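You operate a simulated robot arm through the tools that you are given. There is no shell and no other tool. Be economical: measure what you need, move in short steps, check, and stop when the job is done.

The job below is to be done with a simulated robot arm. You get a single attempt, and the scene is never put back.

Task
Put one of the felt pads from the yellow tape mark on the lane bench on the near cradle board. Put the white size tag on the lane bench top. Take the orange gearbox on the stock bench top and put it away on the service bench top. Take the short orange tube and put it on the grey hinge leaf. Do these in any order. Set down upright: orange gearbox, short orange tube.

It is judged by the outcome, as a careful person would: the job done as asked, and still so three seconds after it is handed in. It fails if anything else is knocked over, pushed out of place, dropped, spilled or broken.

Robot
A 6-joint arm with a fingered hand on a trunk, on a base that drives. Base frame: it is fixed to the floor where the robot stands at the start and does not move with it; the origin is under the middle of the robot, x ahead of it, y to its left, z up; the surface under the hand at the start is at about z = 850. Lengths are in mm, angles in degrees, forces in N, time in s.
With the tool pointing down near the work surface it reaches from about 240 to 680 mm from the robot's upright axis, wherever it stands. Its first joint turns from -166.0 to 166.0 degrees. Places, roughly: felt pad [500, 0, 750]; grey hinge leaf (12x5x2 cm) [300, 7600, 900]; lane bench top [500, 300, 800]; near cradle board [-2700, 1900, 800]; orange gearbox [500, 2000, 1000]; service bench top [-4600, 10500, 800]; short orange tube (4x4x6 cm) [300, 7100, 900]; white size tag [250, 1500, 1000]. Payload 4 kg.
The TCP is the grasp point between the finger pads, 26 mm short of the fingertips. In the tool frame z runs along the fingers and y along their closing line. The gripper opens to 148 mm. The gripper's body begins 73 mm behind the TCP. The gripper is a hand of 3 fingers: y runs from the thumb to the fingers, the wrist lies at [0, 0, -239] in the tool frame, and closing takes about 1.5 s.
Orientation is that of the tool frame in the base frame, as a unit quaternion [x, y, z, w]. With the fingers straight down and closing along the base's y, the tool's x points along the base's -x, its y along +y and its z along -z.

Tools
- The arm moves only by the tool move_arm. Its argument "steps" is a list of rows, each an object (a shift or turn left out is 0, a gripper value left out holds the last) with "rotation": the turn, a rotation vector about the base's x, y, z in units of 120 degrees (1.0 is 120 degrees), a list of three; "xyz": the shift along the base's x, y, z in units of 150 mm (1.0 is 150 mm), a list of three; "gripper": the gripper command, from -1 (shut) to 1 (fully open), values between in proportion. In form: [{"rotation": [ax, ay, az], "xyz": [dx, dy, dz], "gripper": gripper}, ...]. A call has 1 to 10 rows; each row is the pose to reach, as a shift and turn from the pose commanded when the call began. A call with a number of a shift or a turn outside -1 to 1 is refused whole. Each row takes 0.2 s and may step no farther than 50 mm and 8.6 degrees from the row before; otherwise, or with a gripper value out of range, the whole call is refused. A pose out of reach is approached as far as the arm can. The call stops where the force on the tool passes 40 N (or 10 N more than at its start, if that is more) or the arm is blocked; 0.2 s more then pass. The fingers move at their own pace (about 153 mm/s each) and stop on an object; they squeeze with about 29 N. The grip force told is the motor's: it shows also when the fingers shut on nothing. Time passes only in rows, and 0.2 s behind the last, so rows that repeat a pose let the fingers close. The reply holds the time, the measured pose of the TCP, the force on the tool along the base axes, the opening and the grip force, in the units named above and with some noise, with the torque about the TCP (base axes, N m) and any sound that the robot's microphone picked up.
- Cameras (640 x 400 px; columns grow to the right, rows downward): "scene" is now at [37.1, 155.5, 1479.6]; the picture's right is [-0.67, -0.74, 0.00], its down [-0.52, 0.48, -0.71] and it looks along [0.52, -0.47, -0.71] (base axes); focal length 284 px, centre (320, 200). "wrist" rides on the gripper at [68, -39, -90] in the tool frame; the picture's right is [0.50, 0.87, 0.00], its down [-0.66, 0.38, -0.65] and it looks along [-0.57, 0.33, 0.76] (tool axes); focal length 222 px, centre (320, 200). There is no depth. A picture from a camera that has moved, and an enlarged one, comes with that camera's place and axes in the base frame and with its lens.
- grab_frame(camera): a new picture of that camera. No time passes.
- lift_body(by): slides the trunk up (or, below 0, down) by that many mm; the arm and the scene camera ride with it, the base frame stays. It gives what a move gives, with no picture.
- steer(legs): drives the robot by 1 to 6 legs, each [ahead, left, turn to the left] in mm, mm and degrees, along the robot's own axes; the way and the turn of a leg run together, so that a leg with both is an arc; at most 1500 mm and 180 degrees a leg. The arm and the cameras ride along, it lands a little off, and it stops where it bumps. It gives what a move gives.
- set_grasp(shape): the hand has 3 fingers and takes this shape, open, in about a second: jaw (thumb against the fingers, like two jaws); tri (thumb and two fingers); tip (a fingertip pinch); poke (one finger out to press); point (the index stretched); flat (the hand flat); cup (the hand cupped); fist (a fist). The gripper value then closes the fingers along that shape, each until it touches; the sizes above hold for jaw. It gives what a move gives, with no picture.
- aim_head(pan, tilt): turns the head with the scene camera to pan (to the left, within 120 degrees either way) and tilt (down, from -29 to 69), counted from straight ahead of the robot. It gives what a move gives.
- enlarge(camera, box): a new picture of the part [left, top, right, bottom] of that camera's present view, enlarged. No time passes.
- job_done(): hands the job in; it is judged then, once.

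Work in short steps. Places have to be worked out from the pictures, the camera data and where the tool is seen: move nearer, look again, correct. Check each grasp and each placing, and mend what went wrong. You have 165 turns and 120 pictures in all, those below and enlarged ones among them. Open the gripper and draw the arm clear of the work before you hand the job in, unless the task says otherwise; then end with one line.

The tools are called after "Request:" as a command line: name --argument value ..., lists and objects as JSON in quotes. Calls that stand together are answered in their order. move_arm: Moves the arm, as the interface text tells. Its arguments: {"type":"object","properties":{"steps":{"type":"array","items":{"type":"object","properties":{"rotation":{"type":"array","items":{"type":"number"}},"xyz":{"type":"array","items":{"type":"number"}},"gripper":{"type":"number"}}}}},"required":["steps"]} The other tools are called the same way: lift_body (by) slides the trunk up or down; set_grasp (shape) gives the hand a shape; steer (legs) drives the base; aim_head (pan, tilt) turns the head that bears the scene camera; grab_frame (camera) takes a picture; enlarge (camera, box) takes an enlarged picture of a part of a camera's view; job_done () hands the job in.

At the start:

```text
time_s: 0.0
tool_pos: [409.1, -104.7, 1132.9]
tool_rot: [0.0, 1.0, 0.0, 0.0]
force: [-0.1, -0.2, 0.1]
ft_torque: [-0.02, 0.02, -0.01]
gripper_width: 148.0
finger_force: 0.1
shape: jaw
trunk travel left (down, up): [-225.0, 92.0]
robot x, y, heading: [0.6, 2.2, -0.1]
head pan, tilt: [-42.2, 45.0]
```

scene: 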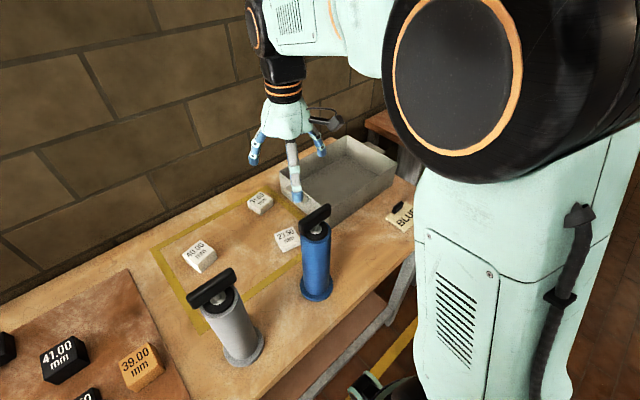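
wrist: 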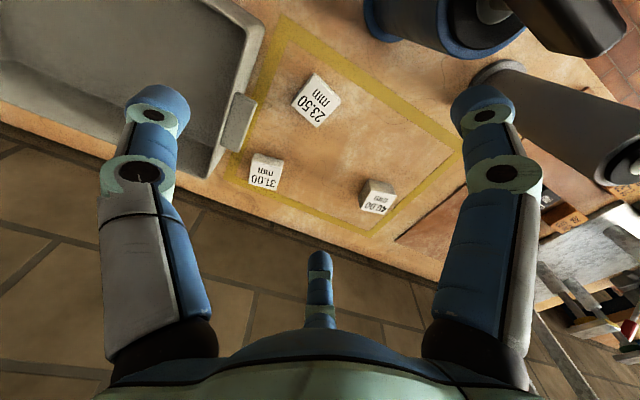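

The picture shows labelled white blocks inside a yellow tape rectangle; I need a closer look to know what the felt pads are. I enlarge the views.

Request:
enlarge --camera "scene" --box '[140, 160, 340, 300]'

Request:
aim_head --pan 10 --tilt 40

```text
2.86 times, centred on (240, 230) of scene
camera zoom: at [37.1, 155.5, 1479.6], right [-0.67, -0.74, 0.0], down [-0.52, 0.48, -0.71], along [0.52, -0.47, -0.71], focal length 813 px, centre (549, 114)
```

zoom: 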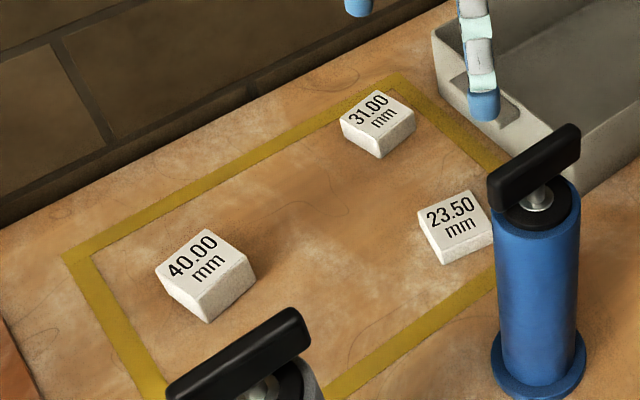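

```text
time_s: 1.2
tool_pos: [407.7, -105.3, 1133.0]
tool_rot: [0.0, 1.0, 0.0, 0.0]
force: [-0.4, 0.7, 0.3]
ft_torque: [0.0, -0.01, 0.03]
gripper_width: 147.7
finger_force: 0.1
shape: jaw
trunk travel left (down, up): [-225.0, 92.0]
robot x, y, heading: [-3.0, -0.8, -0.2]
head pan, tilt: [10.0, 40.0]
```

The three white pads carry thicknesses. I look at the rest of the lane bench.

Request:
grab_frame --camera "scene"

Request:
aim_head --pan 70 --tilt 20

Request:
grab_frame --camera "scene"

Request:
aim_head --pan 120 --tilt 15

Request:
grab_frame --camera "scene"

```text
116 pictures are left
camera scene: at [60.6, 224.8, 1486.9], right [0.17, -0.98, 0.0], down [-0.63, -0.11, -0.77], along [0.75, 0.13, -0.64], focal length 284 px, centre (320, 200)
```

scene: 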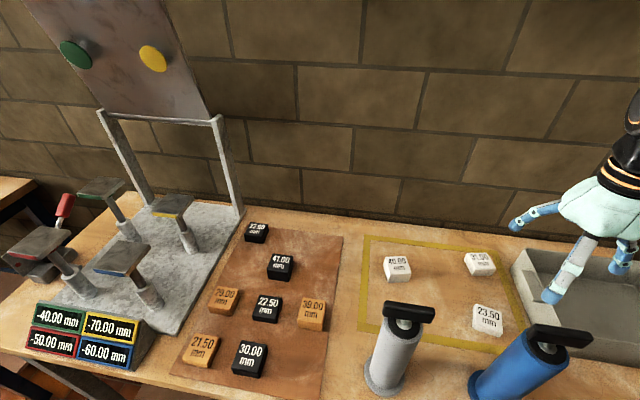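

```text
time_s: 2.5
tool_pos: [408.8, -105.4, 1133.3]
tool_rot: [0.0, 1.0, 0.0, 0.0]
force: [0.2, -0.7, 0.3]
ft_torque: [0.0, 0.01, -0.02]
gripper_width: 147.8
finger_force: 0.0
shape: jaw
trunk travel left (down, up): [-225.0, 92.0]
robot x, y, heading: [0.4, -2.0, 0.0]
head pan, tilt: [70.0, 20.0]
```

```text
115 pictures are left
camera scene: at [8.8, 297.6, 1518.3], right [0.94, -0.34, 0.0], down [-0.12, -0.32, -0.94], along [0.32, 0.88, -0.34], focal length 284 px, centre (320, 200)
```

scene: 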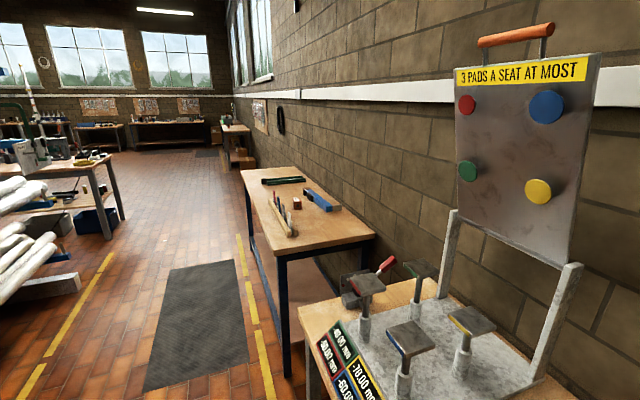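

```text
time_s: 3.7
tool_pos: [408.7, -103.5, 1133.2]
tool_rot: [0.0, 1.0, 0.0, 0.0]
force: [-0.2, -0.8, -0.5]
ft_torque: [0.04, -0.02, -0.02]
gripper_width: 147.9
finger_force: 0.0
shape: jaw
trunk travel left (down, up): [-225.0, 92.0]
robot x, y, heading: [-1.4, -2.0, -0.0]
head pan, tilt: [120.0, 15.0]
```

```text
114 pictures are left
camera scene: at [-69.8, 291.0, 1526.4], right [0.87, 0.5, 0.0], down [0.13, -0.22, -0.97], along [-0.48, 0.84, -0.26], focal length 284 px, centre (320, 200)
```

scene: 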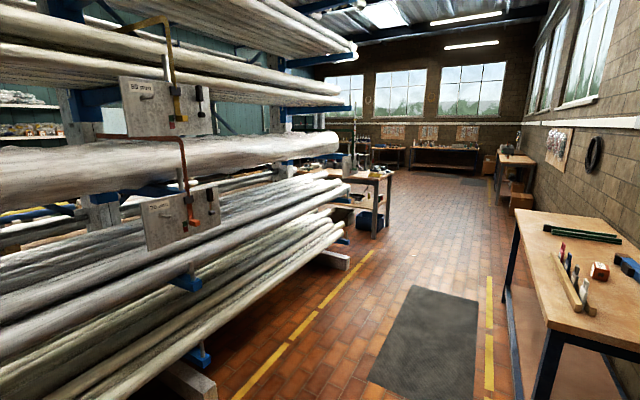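

Any of the three white pads suits. I'll fetch the white size tag first: raise the trunk for clearance, back off, and drive left to the stock bench.

Request:
lift_body --by 90

Request:
steer --legs '[[-200, 0, 0], [0, 1000, 0]]'

Request:
aim_head --pan 40 --tilt 40

Request:
grab_frame --camera "scene"

```text
time_s: 4.9
tool_pos: [408.3, -105.6, 1223.0]
tool_rot: [0.0, 1.0, 0.0, 0.0]
force: [-0.7, 1.0, 0.2]
ft_torque: [0.01, -0.03, 0.01]
gripper_width: 147.9
finger_force: 0.1
shape: jaw
trunk travel left (down, up): [-315.0, 2.0]
robot x, y, heading: [-0.2, -2.1, 0.2]
head pan, tilt: [120.0, 15.0]
```

```text
time_s: 15.2
tool_pos: [216.2, 890.6, 1222.2]
tool_rot: [0.005, 1.0, 0.0, 0.0]
force: [-0.5, 0.3, 0.1]
ft_torque: [0.01, 0.03, -0.01]
gripper_width: 148.0
finger_force: 0.0
shape: jaw
trunk travel left (down, up): [-315.0, 2.0]
robot x, y, heading: [-189.6, 997.1, -0.4]
head pan, tilt: [120.0, 15.0]
```

```text
time_s: 16.8
tool_pos: [218.0, 892.1, 1222.4]
tool_rot: [0.004, 1.0, 0.0, 0.0]
force: [0.1, 0.1, -0.3]
ft_torque: [0.05, 0.02, 0.0]
gripper_width: 147.6
finger_force: 0.1
shape: jaw
trunk travel left (down, up): [-315.0, 2.0]
robot x, y, heading: [-188.8, 1002.4, -0.5]
head pan, tilt: [40.0, 40.0]
```

```text
113 pictures are left
camera scene: at [-152.8, 1264.8, 1581.1], right [0.64, -0.77, 0.0], down [-0.5, -0.41, -0.77], along [0.59, 0.49, -0.64], focal length 284 px, centre (320, 200)
```

scene: 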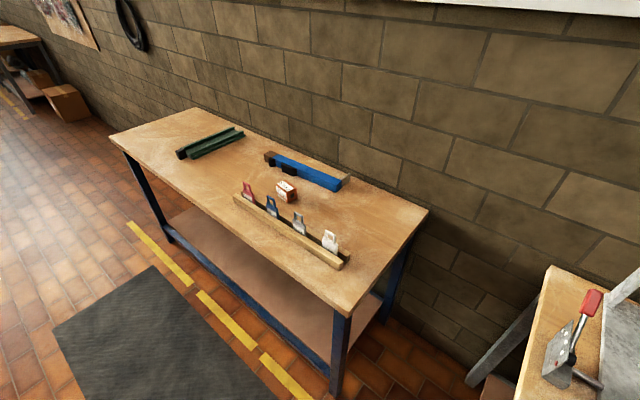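

Request:
enlarge --camera "scene" --box '[220, 140, 380, 280]'

```text
2.86 times, centred on (300, 210) of scene
camera zoom: at [-152.8, 1264.8, 1581.1], right [0.64, -0.77, 0.0], down [-0.5, -0.41, -0.77], along [0.59, 0.49, -0.64], focal length 813 px, centre (377, 171)
```

zoom: 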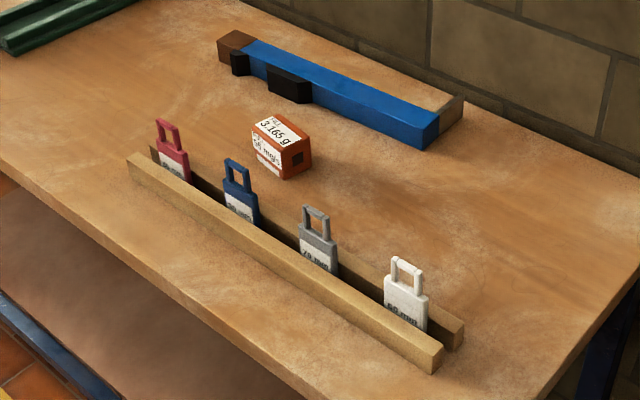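

The tags stand in a slotted rack; the white one is nearest, at about (280, 1590). The orange gearbox is behind at about (390, 1865). I drive left to stand in front of the tag.

Request:
steer --legs '[[0, 680, 0]]'

Request:
aim_head --pan -20 --tilt 55

Request:
grab_frame --camera "scene"

Request:
grab_frame --camera "wrist"

```text
time_s: 23.1
tool_pos: [226.3, 1557.3, 1221.9]
tool_rot: [0.01, 1.0, -0.001, 0.0]
force: [0.7, -0.7, -0.1]
ft_torque: [0.0, -0.02, 0.02]
gripper_width: 148.1
finger_force: 0.1
shape: jaw
trunk travel left (down, up): [-315.0, 2.0]
robot x, y, heading: [-181.2, 1673.1, -1.1]
head pan, tilt: [40.0, 40.0]
```

```text
time_s: 24.4
tool_pos: [227.1, 1557.6, 1222.5]
tool_rot: [0.009, 1.0, -0.001, 0.0]
force: [-0.5, -0.6, 0.5]
ft_torque: [0.02, 0.0, 0.01]
gripper_width: 147.5
finger_force: 0.2
shape: jaw
trunk travel left (down, up): [-315.0, 2.0]
robot x, y, heading: [-184.1, 1668.9, -1.1]
head pan, tilt: [-20.0, 55.0]
```

```text
111 pictures are left
camera scene: at [-139.6, 1854.2, 1560.4], right [-0.36, -0.93, 0.0], down [-0.76, 0.29, -0.57], along [0.54, -0.21, -0.82], focal length 284 px, centre (320, 200)
```

scene: 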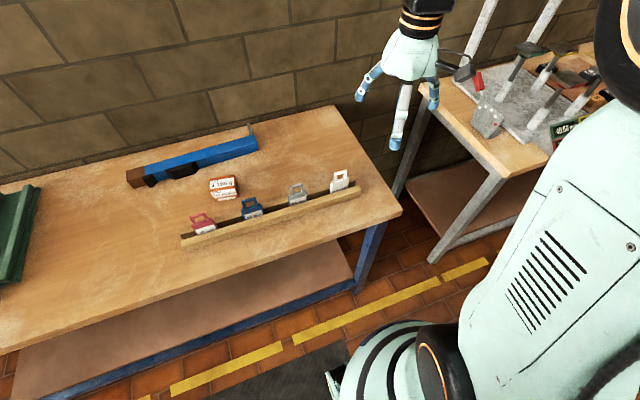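

```text
110 pictures are left
camera wrist: at [156.9, 1520.3, 1313.5], right [-0.48, 0.88, 0.0], down [0.66, 0.37, 0.65], along [0.57, 0.32, -0.76], focal length 222 px, centre (320, 200)
```

wrist: 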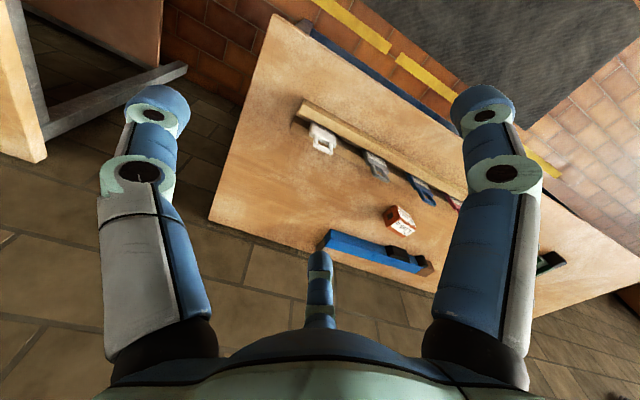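

Triangulating gives the white tag at about (317, 1616, 927), its plate lying along y, so the hand must close along x. I turn the hand -86° and bring it above the tag.

Request:
move_arm --steps '[{"rotation": [0, 0, -0.07], "xyz": [0.06, 0.04, 0]}, {"rotation": [0, 0, -0.14], "xyz": [0.12, 0.08, 0]}, {"rotation": [0, 0, -0.21], "xyz": [0.18, 0.12, 0]}, {"rotation": [0, 0, -0.28], "xyz": [0.24, 0.16, 0]}, {"rotation": [0, 0, -0.35], "xyz": [0.3, 0.2, 0]}, {"rotation": [0, 0, -0.42], "xyz": [0.36, 0.24, 0]}, {"rotation": [0, 0, -0.49], "xyz": [0.42, 0.28, 0]}, {"rotation": [0, 0, -0.56], "xyz": [0.48, 0.32, 0]}, {"rotation": [0, 0, -0.63], "xyz": [0.54, 0.36, 0]}, {"rotation": [0, 0, -0.7], "xyz": [0.6, 0.39, 0]}]'

Request:
set_grasp --shape "tip"

Request:
grab_frame --camera "wrist"

Request:
grab_frame --camera "scene"

```text
time_s: 26.6
tool_pos: [315.5, 1614.6, 1223.7]
tool_rot: [0.677, 0.736, -0.001, -0.001]
force: [0.1, 0.2, 0.9]
ft_torque: [0.01, 0.01, 0.0]
gripper_width: 147.7
finger_force: 0.0
shape: jaw
trunk travel left (down, up): [-315.0, 2.0]
robot x, y, heading: [-180.4, 1666.8, -1.1]
head pan, tilt: [-20.0, 55.0]
```

```text
time_s: 27.5
tool_pos: [316.1, 1614.5, 1223.5]
tool_rot: [0.676, 0.737, 0.0, 0.0]
force: [-0.4, -0.8, 0.3]
ft_torque: [-0.01, 0.0, 0.0]
gripper_width: 147.8
finger_force: 0.1
shape: tip
trunk travel left (down, up): [-315.0, 2.0]
robot x, y, heading: [-179.6, 1669.9, -1.1]
head pan, tilt: [-20.0, 55.0]
```

```text
109 pictures are left
camera wrist: at [270.7, 1680.0, 1314.0], right [0.82, 0.57, 0.0], down [0.43, -0.62, 0.65], along [0.37, -0.54, -0.76], focal length 222 px, centre (320, 200)
```

wrist: 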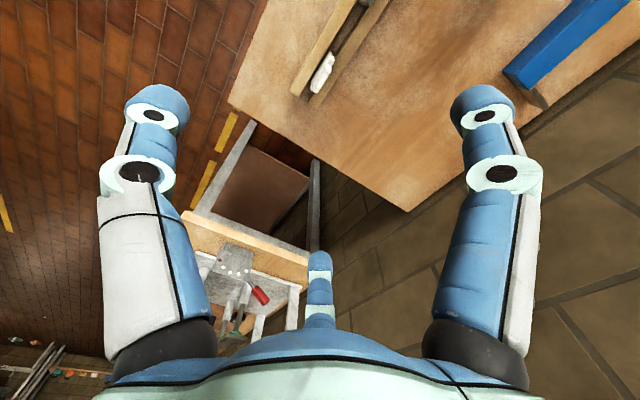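

```text
108 pictures are left
camera scene: at [-139.7, 1854.2, 1560.4], right [-0.36, -0.93, 0.0], down [-0.76, 0.29, -0.57], along [0.54, -0.21, -0.82], focal length 284 px, centre (320, 200)
```

scene: 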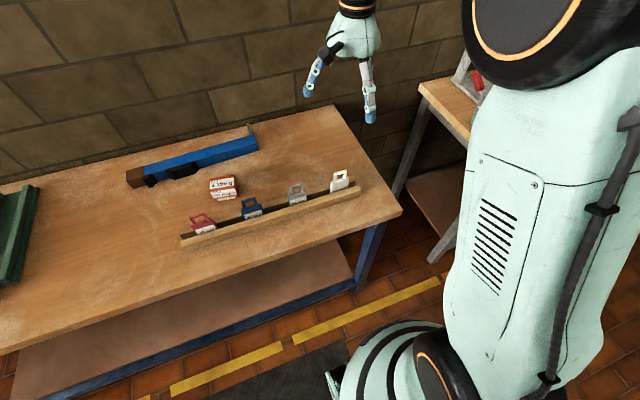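

The wrist view agrees on the tag position. I zoom on the hand to see how the tip shape stands.

Request:
enlarge --camera "scene" --box '[290, 0, 400, 200]'

Request:
move_arm --steps '[{"rotation": [0, 0, -0.03], "gripper": -0.5}, {"rotation": [0, 0, -0.03], "gripper": -0.5}, {"rotation": [0, 0, -0.03], "gripper": -0.5}, {"rotation": [0, 0, -0.03], "gripper": -0.5}, {"rotation": [0, 0, -0.03], "gripper": -0.5}]'

Request:
enlarge --camera "scene" --box '[290, 0, 400, 200]'

Request:
grab_frame --camera "wrist"

```text
2.00 times, centred on (345, 100) of scene
camera zoom: at [-139.7, 1854.2, 1560.4], right [-0.36, -0.93, 0.0], down [-0.76, 0.29, -0.57], along [0.54, -0.21, -0.82], focal length 569 px, centre (270, 400)
```

zoom: 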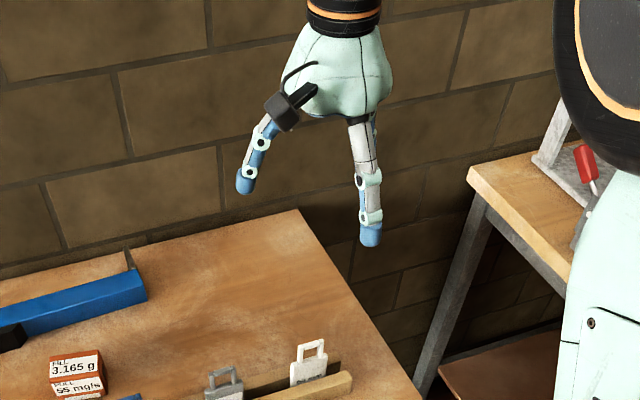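

```text
time_s: 28.7
tool_pos: [316.8, 1614.8, 1223.2]
tool_rot: [0.7, 0.715, 0.0, 0.0]
force: [0.1, 0.2, 1.1]
ft_torque: [0.01, -0.02, 0.0]
gripper_width: 37.5
finger_force: 0.1
shape: tip
trunk travel left (down, up): [-315.0, 2.0]
robot x, y, heading: [-183.4, 1667.2, -1.1]
head pan, tilt: [-20.0, 55.0]
```

```text
2.00 times, centred on (345, 100) of scene
camera zoom: at [-139.7, 1854.2, 1560.4], right [-0.36, -0.93, 0.0], down [-0.76, 0.29, -0.57], along [0.54, -0.21, -0.82], focal length 569 px, centre (270, 400)
```

zoom: 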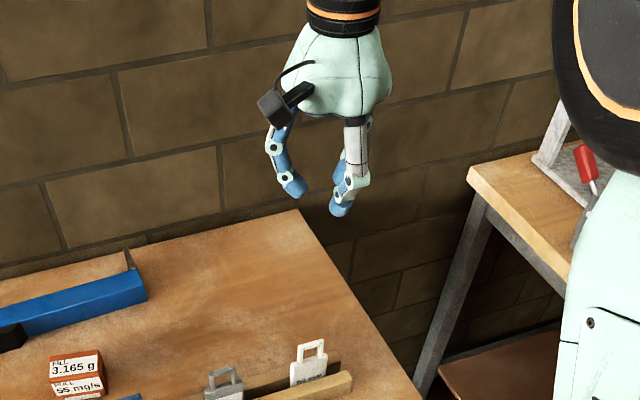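

```text
105 pictures are left
camera wrist: at [275.3, 1683.0, 1313.7], right [0.85, 0.52, 0.0], down [0.39, -0.65, 0.65], along [0.34, -0.56, -0.76], focal length 222 px, centre (320, 200)
```

wrist: 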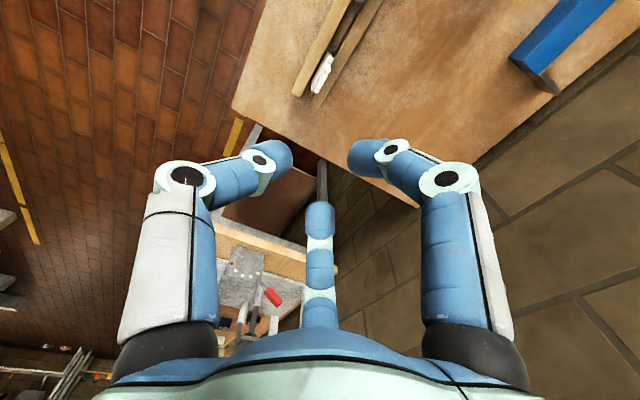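

The tip shape pinches with only two fingers on a skewed line. I go back to jaw and look at how it closes.

Request:
set_grasp --shape "jaw"

Request:
move_arm --steps '[{"gripper": -0.6}, {"gripper": -0.6}, {"gripper": -0.6}, {"gripper": -0.6}, {"gripper": -0.6}]'

Request:
grab_frame --camera "wrist"

Request:
enlarge --camera "scene" --box '[290, 0, 400, 200]'

```text
time_s: 29.6
tool_pos: [316.6, 1614.6, 1223.5]
tool_rot: [0.699, 0.715, 0.001, 0.0]
force: [-0.6, -0.3, 0.0]
ft_torque: [0.0, 0.0, -0.01]
gripper_width: 148.0
finger_force: 0.0
shape: jaw
trunk travel left (down, up): [-315.0, 2.0]
robot x, y, heading: [-181.5, 1670.1, -1.0]
head pan, tilt: [-20.0, 55.0]
```

```text
time_s: 30.8
tool_pos: [317.8, 1614.4, 1223.3]
tool_rot: [0.699, 0.715, 0.0, 0.0]
force: [0.9, -0.2, 0.1]
ft_torque: [-0.01, -0.02, -0.01]
gripper_width: 30.1
finger_force: 0.0
shape: jaw
trunk travel left (down, up): [-315.0, 2.0]
robot x, y, heading: [-178.5, 1668.3, -1.1]
head pan, tilt: [-20.0, 55.0]
```

```text
104 pictures are left
camera wrist: at [275.3, 1683.0, 1313.7], right [0.85, 0.52, 0.0], down [0.39, -0.65, 0.65], along [0.34, -0.56, -0.76], focal length 222 px, centre (320, 200)
```

wrist: 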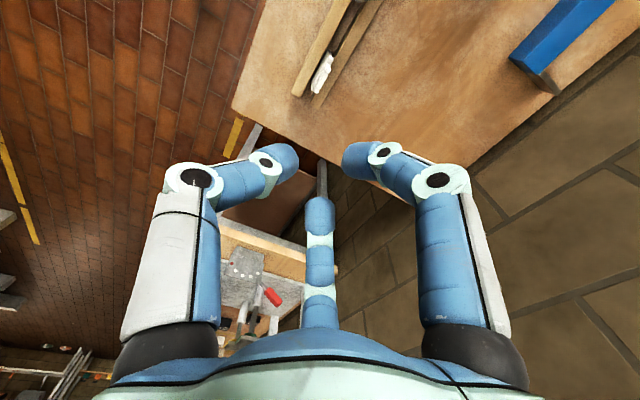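

```text
2.00 times, centred on (345, 100) of scene
camera zoom: at [-139.7, 1854.2, 1560.4], right [-0.36, -0.93, 0.0], down [-0.76, 0.29, -0.57], along [0.54, -0.21, -0.82], focal length 569 px, centre (270, 400)
```

zoom: 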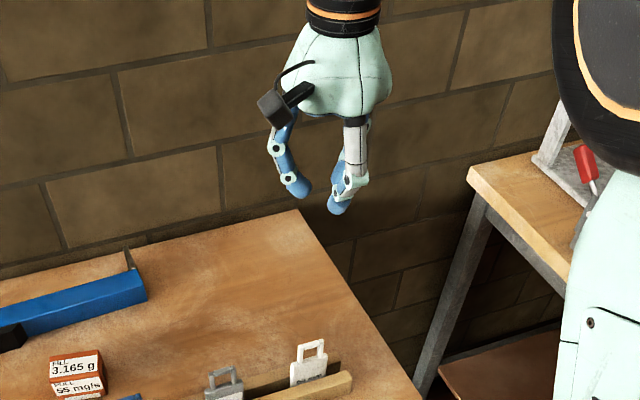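

Jaw converges with thumb on one side and two fingers about ±15 mm apart on the other — good for a 45 mm plate. The tag is directly below; I open partly and lower.

Request:
move_arm --steps '[{"xyz": [0, 0.01, -0.3], "gripper": 0.3}, {"xyz": [0, 0.01, -0.6], "gripper": 0.3}, {"xyz": [0, 0.01, -0.9], "gripper": 0.3}, {"xyz": [0, 0.01, -1], "gripper": 0.3}]'

Request:
grab_frame --camera "wrist"

Request:
enlarge --camera "scene" --box '[260, 80, 420, 240]'

```text
time_s: 31.8
tool_pos: [314.9, 1616.1, 1071.5]
tool_rot: [0.699, 0.715, 0.001, 0.001]
force: [0.4, 0.2, -0.1]
ft_torque: [-0.01, 0.0, 0.0]
gripper_width: 95.7
finger_force: 0.1
shape: jaw
trunk travel left (down, up): [-315.0, 2.0]
robot x, y, heading: [-178.5, 1671.3, -0.9]
head pan, tilt: [-20.0, 55.0]
```

```text
102 pictures are left
camera wrist: at [273.5, 1685.0, 1162.7], right [0.85, 0.52, 0.0], down [0.39, -0.65, 0.65], along [0.34, -0.56, -0.76], focal length 222 px, centre (320, 200)
```

wrist: 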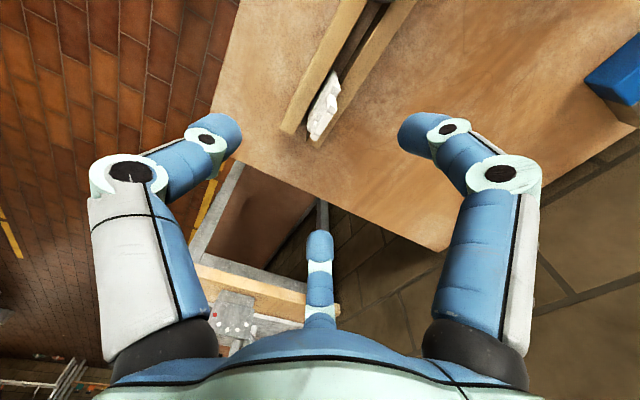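

```text
2.50 times, centred on (340, 160) of scene
camera zoom: at [-139.7, 1854.2, 1560.4], right [-0.36, -0.93, 0.0], down [-0.76, 0.29, -0.57], along [0.54, -0.21, -0.82], focal length 711 px, centre (270, 300)
```

zoom: 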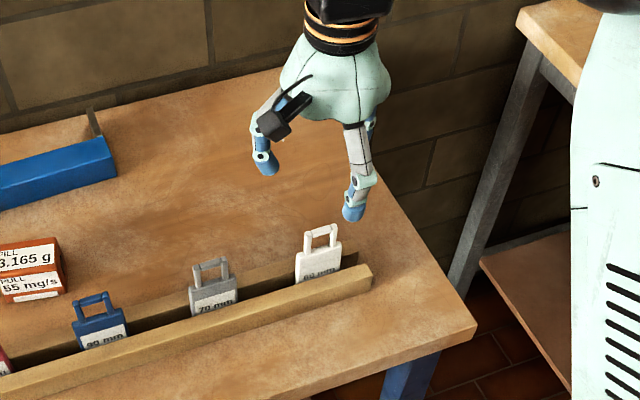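

Rail tops are at about z=880, the plate top about 930 and handle top about 962. I lower the TCP to about z=926, keeping fingertips above the rails, and close.

Request:
move_arm --steps '[{"xyz": [0, 0.02, -0.3], "gripper": 0.1}, {"xyz": [0, 0.02, -0.6], "gripper": 0.1}, {"xyz": [0, 0.02, -0.9], "gripper": 0.1}, {"xyz": [0, 0.02, -0.97], "gripper": 0.1}]'

Request:
grab_frame --camera "wrist"

Request:
enlarge --camera "scene" --box '[260, 80, 420, 240]'

```text
time_s: 32.8
tool_pos: [318.5, 1621.4, 928.1]
tool_rot: [0.699, 0.715, 0.0, 0.0]
force: [-0.2, -0.1, 0.4]
ft_torque: [-0.02, 0.01, 0.01]
gripper_width: 81.9
finger_force: 0.1
shape: jaw
trunk travel left (down, up): [-315.0, 2.0]
robot x, y, heading: [-184.8, 1668.8, -1.0]
head pan, tilt: [-20.0, 55.0]
```

```text
100 pictures are left
camera wrist: at [275.5, 1689.3, 1018.0], right [0.85, 0.52, 0.0], down [0.39, -0.65, 0.65], along [0.34, -0.56, -0.76], focal length 222 px, centre (320, 200)
```

wrist: 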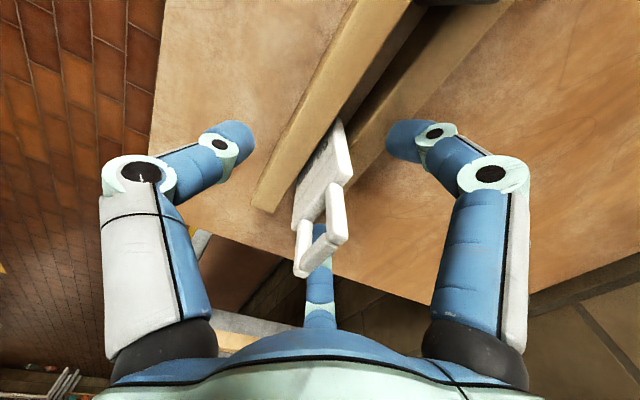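

```text
2.50 times, centred on (340, 160) of scene
camera zoom: at [-139.8, 1854.2, 1560.4], right [-0.36, -0.93, 0.0], down [-0.76, 0.29, -0.57], along [0.54, -0.21, -0.82], focal length 711 px, centre (270, 300)
```

zoom: 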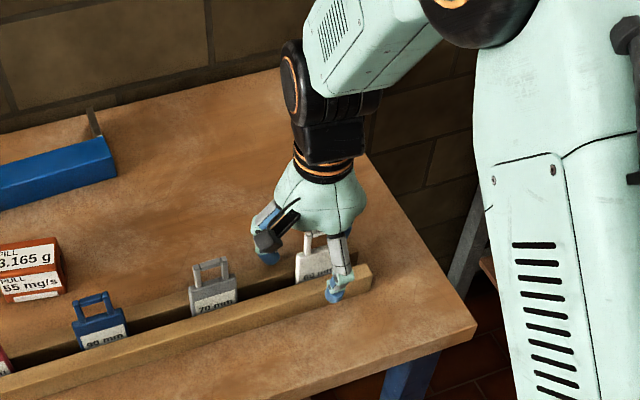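

The plate's top edge sits right at the grasp point. I go 8 mm lower and close.

Request:
move_arm --steps '[{"xyz": [0, 0, -0.053], "gripper": 0.1}, {"xyz": [0, 0, -0.053], "gripper": -0.5}, {"xyz": [0, 0, -0.053], "gripper": -1}, {"xyz": [0, 0, -0.053], "gripper": -1}, {"xyz": [0, 0, -0.053], "gripper": -1}, {"xyz": [0, 0, -0.053], "gripper": -1}, {"xyz": [0, 0, -0.053], "gripper": -1}, {"xyz": [0, 0, -0.053], "gripper": -1}]'

Request:
grab_frame --camera "wrist"

```text
time_s: 34.6
tool_pos: [316.4, 1621.7, 918.1]
tool_rot: [0.699, 0.715, 0.0, 0.0]
force: [1.8, 0.3, -0.2]
ft_torque: [0.0, -0.03, -0.06]
gripper_width: 10.6
finger_force: 28.7
shape: jaw
trunk travel left (down, up): [-315.0, 2.0]
robot x, y, heading: [-181.3, 1670.3, -1.1]
head pan, tilt: [-20.0, 55.0]
```

```text
98 pictures are left
camera wrist: at [275.5, 1688.9, 1010.6], right [0.85, 0.52, 0.0], down [0.39, -0.65, 0.65], along [0.34, -0.56, -0.76], focal length 222 px, centre (320, 200)
```

wrist: 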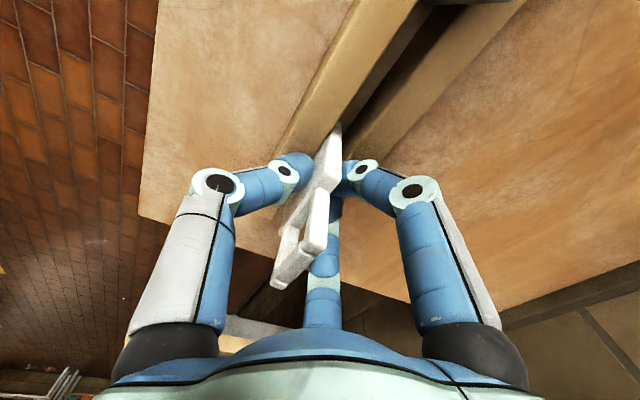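

Gripped at 10.6 mm. I lift slowly straight up out of the slot.

Request:
move_arm --steps '[{"xyz": [0, 0, 0.1]}, {"xyz": [0, 0, 0.25]}, {"xyz": [0, 0, 0.45]}, {"xyz": [0, 0, 0.7]}, {"xyz": [0, 0, 1]}]'

Request:
enlarge --camera "scene" --box '[260, 40, 420, 240]'

Request:
grab_frame --camera "wrist"

```text
time_s: 35.8
tool_pos: [314.6, 1619.5, 1069.4]
tool_rot: [0.698, 0.716, 0.001, 0.0]
force: [0.3, 0.0, -0.9]
ft_torque: [0.0, -0.02, -0.02]
gripper_width: 10.5
finger_force: 28.7
shape: jaw
trunk travel left (down, up): [-315.0, 2.0]
robot x, y, heading: [-182.0, 1669.1, -1.0]
head pan, tilt: [-20.0, 55.0]
```

```text
2.00 times, centred on (340, 140) of scene
camera zoom: at [-140.5, 1854.2, 1560.4], right [-0.36, -0.93, 0.0], down [-0.76, 0.29, -0.57], along [0.54, -0.21, -0.82], focal length 569 px, centre (280, 320)
```

zoom: 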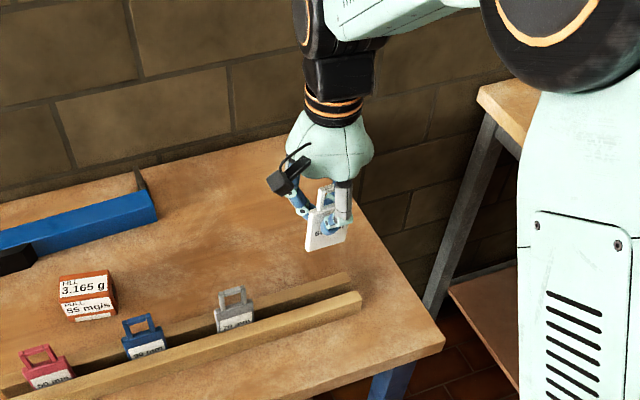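

```text
96 pictures are left
camera wrist: at [273.4, 1687.9, 1160.0], right [0.85, 0.52, 0.0], down [0.39, -0.65, 0.65], along [0.34, -0.56, -0.76], focal length 222 px, centre (320, 200)
```

wrist: 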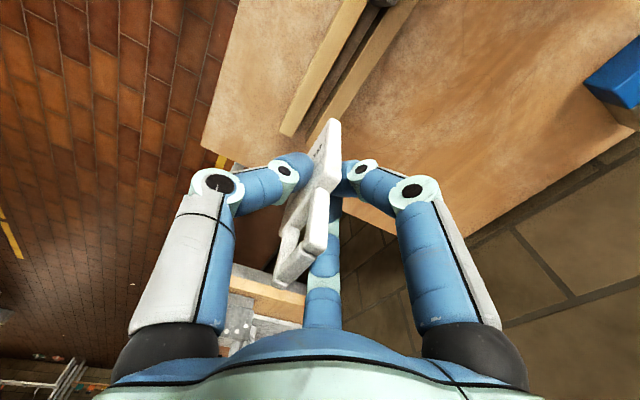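

Tag held. I raise it, back off, and drive right to the lane bench.

Request:
move_arm --steps '[{"xyz": [0, 0, 0.3]}, {"xyz": [0, 0, 0.6]}, {"xyz": [0, 0, 0.9]}]'

Request:
steer --legs '[[-120, 0, 1], [0, -1400, 0]]'

Request:
aim_head --pan 0 --tilt 45

Request:
grab_frame --camera "scene"

```text
time_s: 36.6
tool_pos: [315.4, 1620.8, 1203.4]
tool_rot: [0.699, 0.715, 0.0, 0.0]
force: [-0.2, 0.3, -0.7]
ft_torque: [0.0, 0.0, 0.0]
gripper_width: 10.3
finger_force: 29.0
shape: jaw
trunk travel left (down, up): [-315.0, 2.0]
robot x, y, heading: [-179.5, 1669.9, -1.0]
head pan, tilt: [-20.0, 55.0]
```

```text
time_s: 49.7
tool_pos: [199.7, 247.5, 1203.8]
tool_rot: [0.691, 0.723, 0.0, 0.0]
force: [-0.1, 0.0, 0.4]
ft_torque: [0.0, -0.04, 0.03]
gripper_width: 10.2
finger_force: 29.8
shape: jaw
trunk travel left (down, up): [-315.0, 2.0]
robot x, y, heading: [-297.4, 284.8, 0.2]
head pan, tilt: [-20.0, 55.0]
```

```text
time_s: 50.5
tool_pos: [199.9, 246.8, 1204.1]
tool_rot: [0.692, 0.722, 0.0, 0.0]
force: [-0.4, 0.5, 0.1]
ft_torque: [0.0, 0.02, 0.02]
gripper_width: 10.3
finger_force: 29.3
shape: jaw
trunk travel left (down, up): [-315.0, 2.0]
robot x, y, heading: [-299.1, 283.1, 0.5]
head pan, tilt: [0.0, 45.0]
```

```text
95 pictures are left
camera scene: at [-247.4, 496.3, 1573.8], right [0.0, -1.0, 0.0], down [-0.71, 0.0, -0.71], along [0.71, 0.0, -0.71], focal length 284 px, centre (320, 200)
```

scene: 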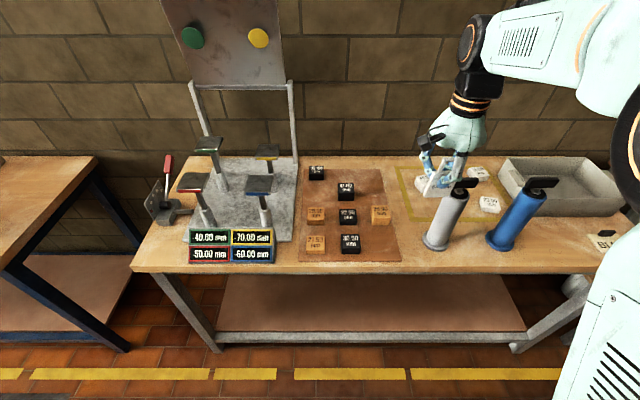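

The free spot is between the blue pump and the BLUE plate, about (300, -240). I drive right 290 mm and look closely there.

Request:
steer --legs '[[50, -300, 0]]'

Request:
aim_head --pan -50 --tilt 50

Request:
grab_frame --camera "scene"

Request:
grab_frame --camera "wrist"

```text
time_s: 53.8
tool_pos: [251.3, -49.8, 1204.1]
tool_rot: [0.689, 0.725, 0.0, 0.0]
force: [-0.2, -0.3, 0.0]
ft_torque: [0.0, -0.03, 0.01]
gripper_width: 10.6
finger_force: 28.8
shape: jaw
trunk travel left (down, up): [-315.0, 2.0]
robot x, y, heading: [-249.2, -14.3, 0.6]
head pan, tilt: [0.0, 45.0]
```

```text
time_s: 55.0
tool_pos: [252.5, -47.7, 1204.2]
tool_rot: [0.689, 0.724, 0.0, 0.0]
force: [0.0, -0.3, -0.9]
ft_torque: [0.01, 0.04, 0.01]
gripper_width: 10.7
finger_force: 28.9
shape: jaw
trunk travel left (down, up): [-315.0, 2.0]
robot x, y, heading: [-245.6, -12.6, 0.3]
head pan, tilt: [-50.0, 50.0]
```

```text
94 pictures are left
camera scene: at [-228.8, 137.8, 1566.9], right [-0.76, -0.65, 0.0], down [-0.5, 0.58, -0.64], along [0.42, -0.49, -0.77], focal length 284 px, centre (320, 200)
```

scene: 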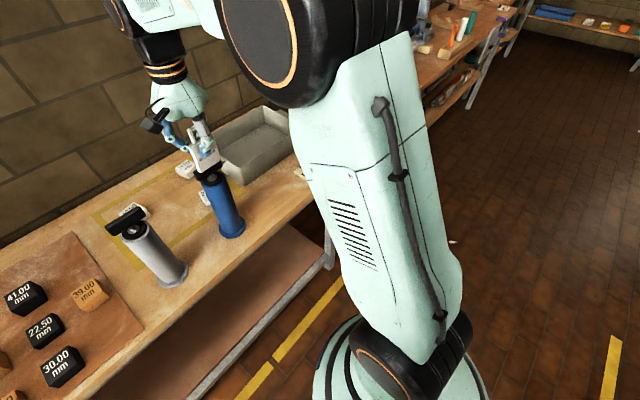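

```text
93 pictures are left
camera wrist: at [208.2, 17.6, 1294.7], right [0.84, 0.54, 0.0], down [0.41, -0.64, 0.65], along [0.35, -0.55, -0.76], focal length 222 px, centre (320, 200)
```

wrist: 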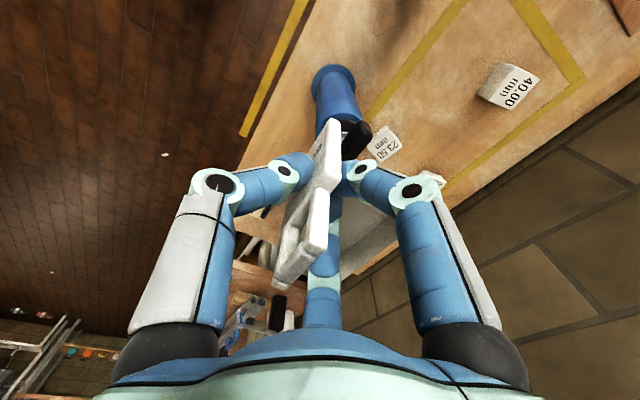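

The shoulder hides the spot; the floor to the right is clear, so I drive farther right to see it on my left.

Request:
steer --legs '[[0, -330, 0]]'

Request:
aim_head --pan 0 --tilt 50

Request:
grab_frame --camera "scene"

```text
time_s: 58.4
tool_pos: [254.1, -382.3, 1203.0]
tool_rot: [0.69, 0.724, 0.0, 0.0]
force: [0.3, -0.7, -0.3]
ft_torque: [-0.02, 0.01, 0.01]
gripper_width: 10.7
finger_force: 28.6
shape: jaw
trunk travel left (down, up): [-315.0, 2.0]
robot x, y, heading: [-244.2, -347.9, 0.0]
head pan, tilt: [-50.0, 50.0]
```

```text
time_s: 59.6
tool_pos: [253.0, -382.1, 1204.0]
tool_rot: [0.69, 0.723, 0.0, 0.0]
force: [0.8, 0.2, -0.6]
ft_torque: [0.05, -0.03, 0.02]
gripper_width: 10.6
finger_force: 29.2
shape: jaw
trunk travel left (down, up): [-315.0, 2.0]
robot x, y, heading: [-245.0, -344.6, 0.6]
head pan, tilt: [0.0, 50.0]
```

```text
92 pictures are left
camera scene: at [-199.4, -134.8, 1566.9], right [0.0, -1.0, 0.0], down [-0.77, 0.0, -0.64], along [0.64, 0.0, -0.77], focal length 284 px, centre (320, 200)
```

scene: 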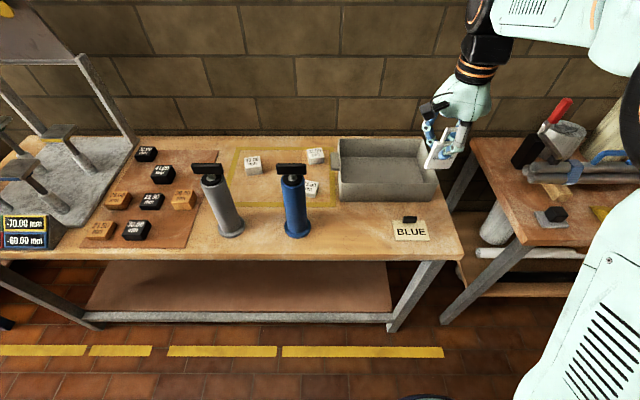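

There is free bench between the blue pump (edge y≈-110) and the BLUE card (edge y≈-350). I tilt the hand 50° with the thumb beneath and move over that spot.

Request:
move_arm --steps '[{"xyz": [0, 0.2, 0]}, {"xyz": [0, 0.5, 0]}, {"xyz": [0.03, 0.8, -0.05], "rotation": [0, -0.07, 0]}, {"xyz": [0.06, 1, -0.1], "rotation": [0, -0.14, 0]}, {"xyz": [0.09, 1, -0.2], "rotation": [0, -0.21, 0]}, {"xyz": [0.12, 1, -0.3], "rotation": [0, -0.28, 0]}, {"xyz": [0.15, 1, -0.45], "rotation": [0, -0.35, 0]}, {"xyz": [0.15, 1, -0.6], "rotation": [0, -0.417, 0]}]'

Request:
grab_frame --camera "scene"

Request:
grab_frame --camera "wrist"

```text
time_s: 61.4
tool_pos: [275.9, -237.9, 1119.4]
tool_rot: [0.638, 0.659, 0.267, 0.295]
force: [0.7, 0.6, 1.1]
ft_torque: [-0.03, 0.09, -0.01]
gripper_width: 10.4
finger_force: 29.3
shape: jaw
out of reach, approached as far as the arm can: row 8
trunk travel left (down, up): [-315.0, 2.0]
robot x, y, heading: [-247.3, -344.6, 0.3]
head pan, tilt: [0.0, 50.0]
```

```text
91 pictures are left
camera scene: at [-199.2, -134.6, 1566.9], right [0.01, -1.0, 0.0], down [-0.77, 0.0, -0.64], along [0.64, 0.0, -0.77], focal length 284 px, centre (320, 200)
```

scene: 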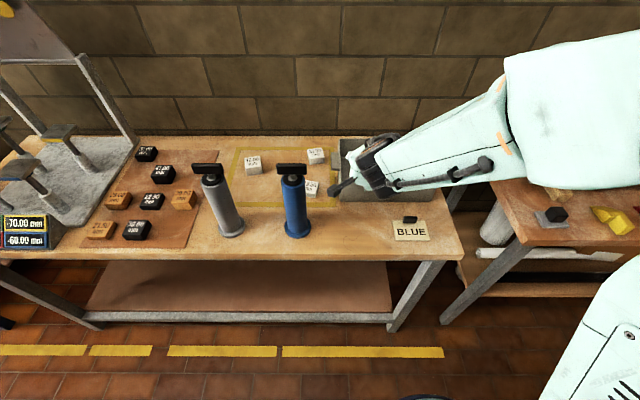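

```text
90 pictures are left
camera wrist: at [180.8, -167.7, 1150.2], right [0.58, 0.54, 0.61], down [-0.21, -0.62, 0.75], along [0.78, -0.57, -0.25], focal length 222 px, centre (320, 200)
```

wrist: 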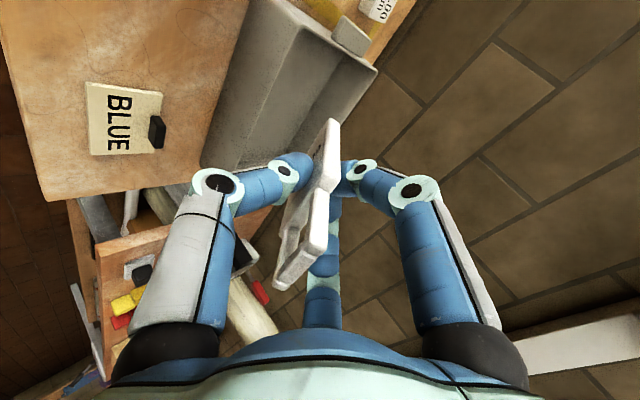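

The tilt is about 47°, near the arm's limit at this height, so I lower with the trunk instead.

Request:
lift_body --by -190

Request:
grab_frame --camera "scene"

Request:
grab_frame --camera "wrist"

```text
time_s: 63.5
tool_pos: [275.3, -236.6, 930.8]
tool_rot: [0.634, 0.661, 0.27, 0.297]
force: [0.4, 0.4, 0.0]
ft_torque: [-0.03, -0.01, -0.04]
gripper_width: 10.5
finger_force: 28.6
shape: jaw
trunk travel left (down, up): [-125.0, 192.0]
robot x, y, heading: [-243.6, -344.2, 0.6]
head pan, tilt: [0.0, 50.0]
```

```text
89 pictures are left
camera scene: at [-180.3, -134.6, 1375.0], right [0.01, -1.0, 0.0], down [-0.77, 0.0, -0.64], along [0.64, 0.0, -0.77], focal length 284 px, centre (320, 200)
```

scene: 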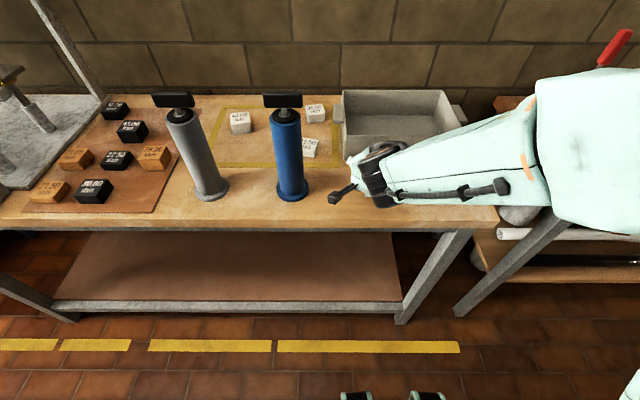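

```text
88 pictures are left
camera wrist: at [180.8, -168.0, 960.4], right [0.58, 0.54, 0.61], down [-0.21, -0.62, 0.75], along [0.79, -0.57, -0.25], focal length 222 px, centre (320, 200)
```

wrist: 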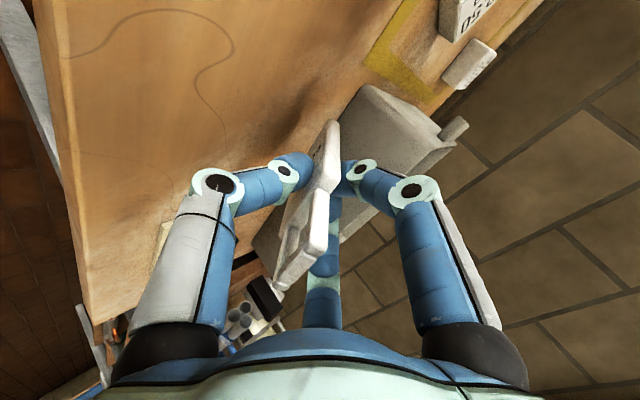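

Clear so far; tag bottom should be about 30 mm above the bench. I lower a bit at a time, watching force.

Request:
lift_body --by -22

Request:
grab_frame --camera "wrist"

```text
time_s: 64.2
tool_pos: [274.6, -237.1, 909.2]
tool_rot: [0.635, 0.661, 0.268, 0.297]
force: [0.5, 0.4, -0.1]
ft_torque: [0.02, 0.05, 0.0]
gripper_width: 10.2
finger_force: 29.2
shape: jaw
trunk travel left (down, up): [-103.0, 214.0]
robot x, y, heading: [-244.7, -348.3, 0.4]
head pan, tilt: [0.0, 50.0]
```

```text
87 pictures are left
camera wrist: at [180.8, -168.0, 938.2], right [0.58, 0.54, 0.61], down [-0.21, -0.62, 0.75], along [0.79, -0.57, -0.25], focal length 222 px, centre (320, 200)
```

wrist: 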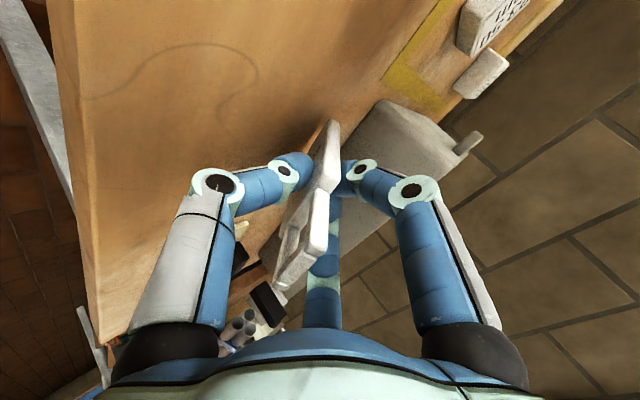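

No contact yet; the tag's tip is close to its shadow. I lower on.

Request:
lift_body --by -8

Request:
lift_body --by -6

```text
time_s: 64.8
tool_pos: [275.2, -236.5, 899.6]
tool_rot: [0.634, 0.661, 0.269, 0.298]
force: [0.0, -0.7, 0.8]
ft_torque: [0.03, -0.01, -0.01]
gripper_width: 10.4
finger_force: 29.0
shape: jaw
trunk travel left (down, up): [-95.0, 222.0]
robot x, y, heading: [-248.3, -342.1, 0.3]
head pan, tilt: [0.0, 50.0]
```

```text
time_s: 65.3
tool_pos: [274.2, -236.0, 895.0]
tool_rot: [0.635, 0.661, 0.269, 0.296]
force: [0.4, 0.7, 5.4]
ft_torque: [0.05, -0.28, 0.02]
gripper_width: 10.1
finger_force: 28.6
shape: jaw
trunk travel left (down, up): [-89.0, 228.0]
robot x, y, heading: [-242.0, -343.8, 0.3]
head pan, tilt: [0.0, 50.0]
```

Contact: 5 N. I ease the fingers open a little so the tag rests on the thumb, then look.

Request:
move_arm --steps '[{"gripper": -0.75}, {"gripper": -0.6}, {"gripper": -0.5}, {"gripper": -0.45}]'

Request:
grab_frame --camera "wrist"

```text
time_s: 66.3
tool_pos: [275.5, -237.2, 893.9]
tool_rot: [0.635, 0.661, 0.268, 0.297]
force: [0.3, -1.1, 0.0]
ft_torque: [0.0, 0.01, 0.02]
gripper_width: 40.4
finger_force: 0.1
shape: jaw
trunk travel left (down, up): [-89.0, 228.0]
robot x, y, heading: [-247.4, -344.3, 0.4]
head pan, tilt: [0.0, 50.0]
```

```text
86 pictures are left
camera wrist: at [180.8, -168.0, 924.1], right [0.58, 0.54, 0.61], down [-0.21, -0.62, 0.75], along [0.79, -0.57, -0.25], focal length 222 px, centre (320, 200)
```

wrist: 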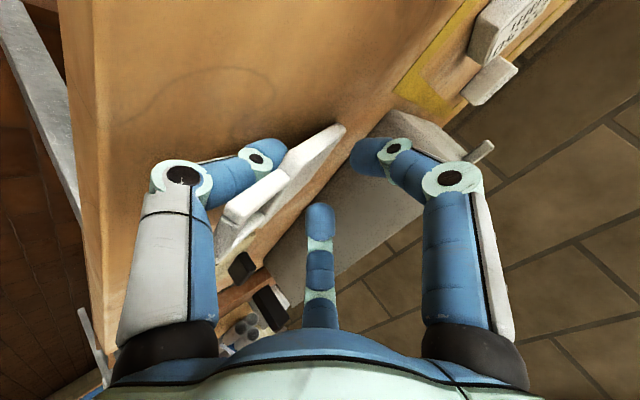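

The tag leans on the thumb as intended. I draw the hand straight back so it slides down gently.

Request:
move_arm --steps '[{"xyz": [-0.1, 0, 0]}, {"xyz": [-0.2, 0, 0]}, {"xyz": [-0.3, 0, 0]}, {"xyz": [-0.4, 0, 0]}]'

Request:
grab_frame --camera "wrist"

```text
time_s: 67.3
tool_pos: [214.4, -236.2, 894.0]
tool_rot: [0.635, 0.661, 0.268, 0.297]
force: [-0.4, -1.2, 0.0]
ft_torque: [0.01, 0.02, -0.01]
gripper_width: 40.3
finger_force: 0.1
shape: jaw
trunk travel left (down, up): [-89.0, 228.0]
robot x, y, heading: [-243.1, -346.6, 0.1]
head pan, tilt: [0.0, 50.0]
```

```text
85 pictures are left
camera wrist: at [120.5, -167.4, 924.6], right [0.58, 0.54, 0.61], down [-0.21, -0.62, 0.75], along [0.79, -0.57, -0.25], focal length 222 px, centre (320, 200)
```

wrist: 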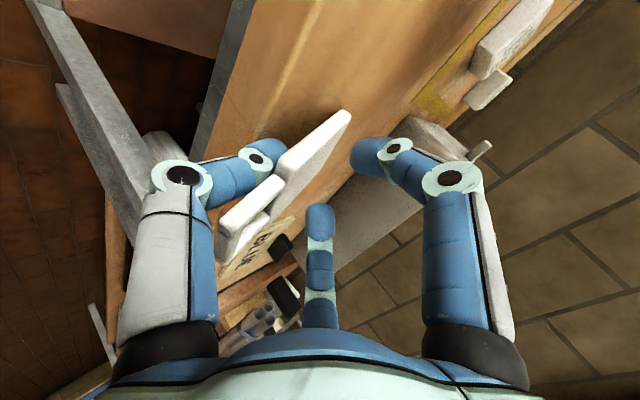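

The tag was dragged back with the thumb. I regrip it, lift slightly and carry it forward again, then will slide the thumb up toward its handle end before lowering.

Request:
move_arm --steps '[{"gripper": -0.7, "xyz": [0, 0, 0.03]}, {"gripper": -1, "xyz": [0, 0, 0.08]}, {"gripper": -1, "xyz": [0, 0, 0.08]}, {"gripper": -1, "xyz": [0, 0, 0.08]}, {"gripper": -1, "xyz": [0.2, 0, 0.12]}, {"gripper": -1, "xyz": [0.4, 0, 0.12]}, {"gripper": -1, "xyz": [0.48, 0, 0.12]}]'

Request:
grab_frame --camera "wrist"

```text
time_s: 68.9
tool_pos: [288.1, -235.6, 912.8]
tool_rot: [0.635, 0.661, 0.268, 0.297]
force: [0.0, -0.4, -0.4]
ft_torque: [-0.02, -0.02, 0.0]
gripper_width: 10.1
finger_force: 29.7
shape: jaw
trunk travel left (down, up): [-89.0, 228.0]
robot x, y, heading: [-246.2, -341.8, 0.2]
head pan, tilt: [0.0, 50.0]
```

```text
84 pictures are left
camera wrist: at [193.2, -167.2, 942.3], right [0.58, 0.54, 0.61], down [-0.21, -0.62, 0.76], along [0.79, -0.57, -0.25], focal length 222 px, centre (320, 200)
```

wrist: 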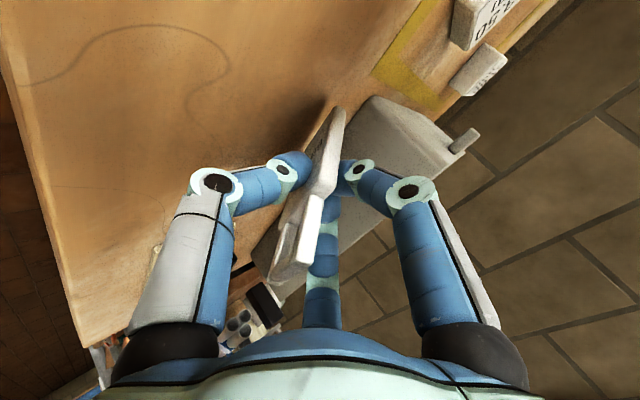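

Held again at x≈288. I lower to contact.

Request:
move_arm --steps '[{"xyz": [0, 0, -0.03]}, {"xyz": [0, 0, -0.06]}, {"xyz": [0, 0, -0.08]}]'

```text
time_s: 69.7
tool_pos: [287.9, -235.9, 901.3]
tool_rot: [0.635, 0.66, 0.268, 0.297]
force: [-0.5, 0.6, 4.1]
ft_torque: [-0.09, -0.19, 0.0]
gripper_width: 10.1
finger_force: 28.7
shape: jaw
trunk travel left (down, up): [-89.0, 228.0]
robot x, y, heading: [-242.7, -347.0, 0.5]
head pan, tilt: [0.0, 50.0]
```

Contact. I open slightly and pull back along the tool axis by about 35 mm so the thumb slides up the tag.

Request:
move_arm --steps '[{"gripper": -0.7}, {"gripper": -0.55}, {"gripper": -0.5}, {"xyz": [-0.06, 0, 0.056]}, {"xyz": [-0.12, 0, 0.11]}, {"xyz": [-0.17, 0, 0.16]}]'

Request:
grab_frame --camera "wrist"

```text
time_s: 71.1
tool_pos: [261.9, -237.0, 923.4]
tool_rot: [0.634, 0.661, 0.269, 0.297]
force: [0.1, 0.0, -0.7]
ft_torque: [-0.01, -0.02, 0.01]
gripper_width: 36.5
finger_force: 0.1
shape: jaw
trunk travel left (down, up): [-89.0, 228.0]
robot x, y, heading: [-246.2, -341.8, 0.4]
head pan, tilt: [0.0, 50.0]
```

```text
83 pictures are left
camera wrist: at [167.6, -167.4, 953.7], right [0.58, 0.54, 0.61], down [-0.21, -0.62, 0.76], along [0.79, -0.57, -0.25], focal length 222 px, centre (320, 200)
```

wrist: 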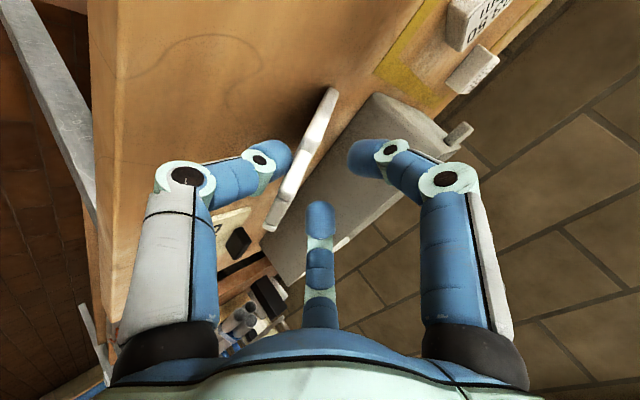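

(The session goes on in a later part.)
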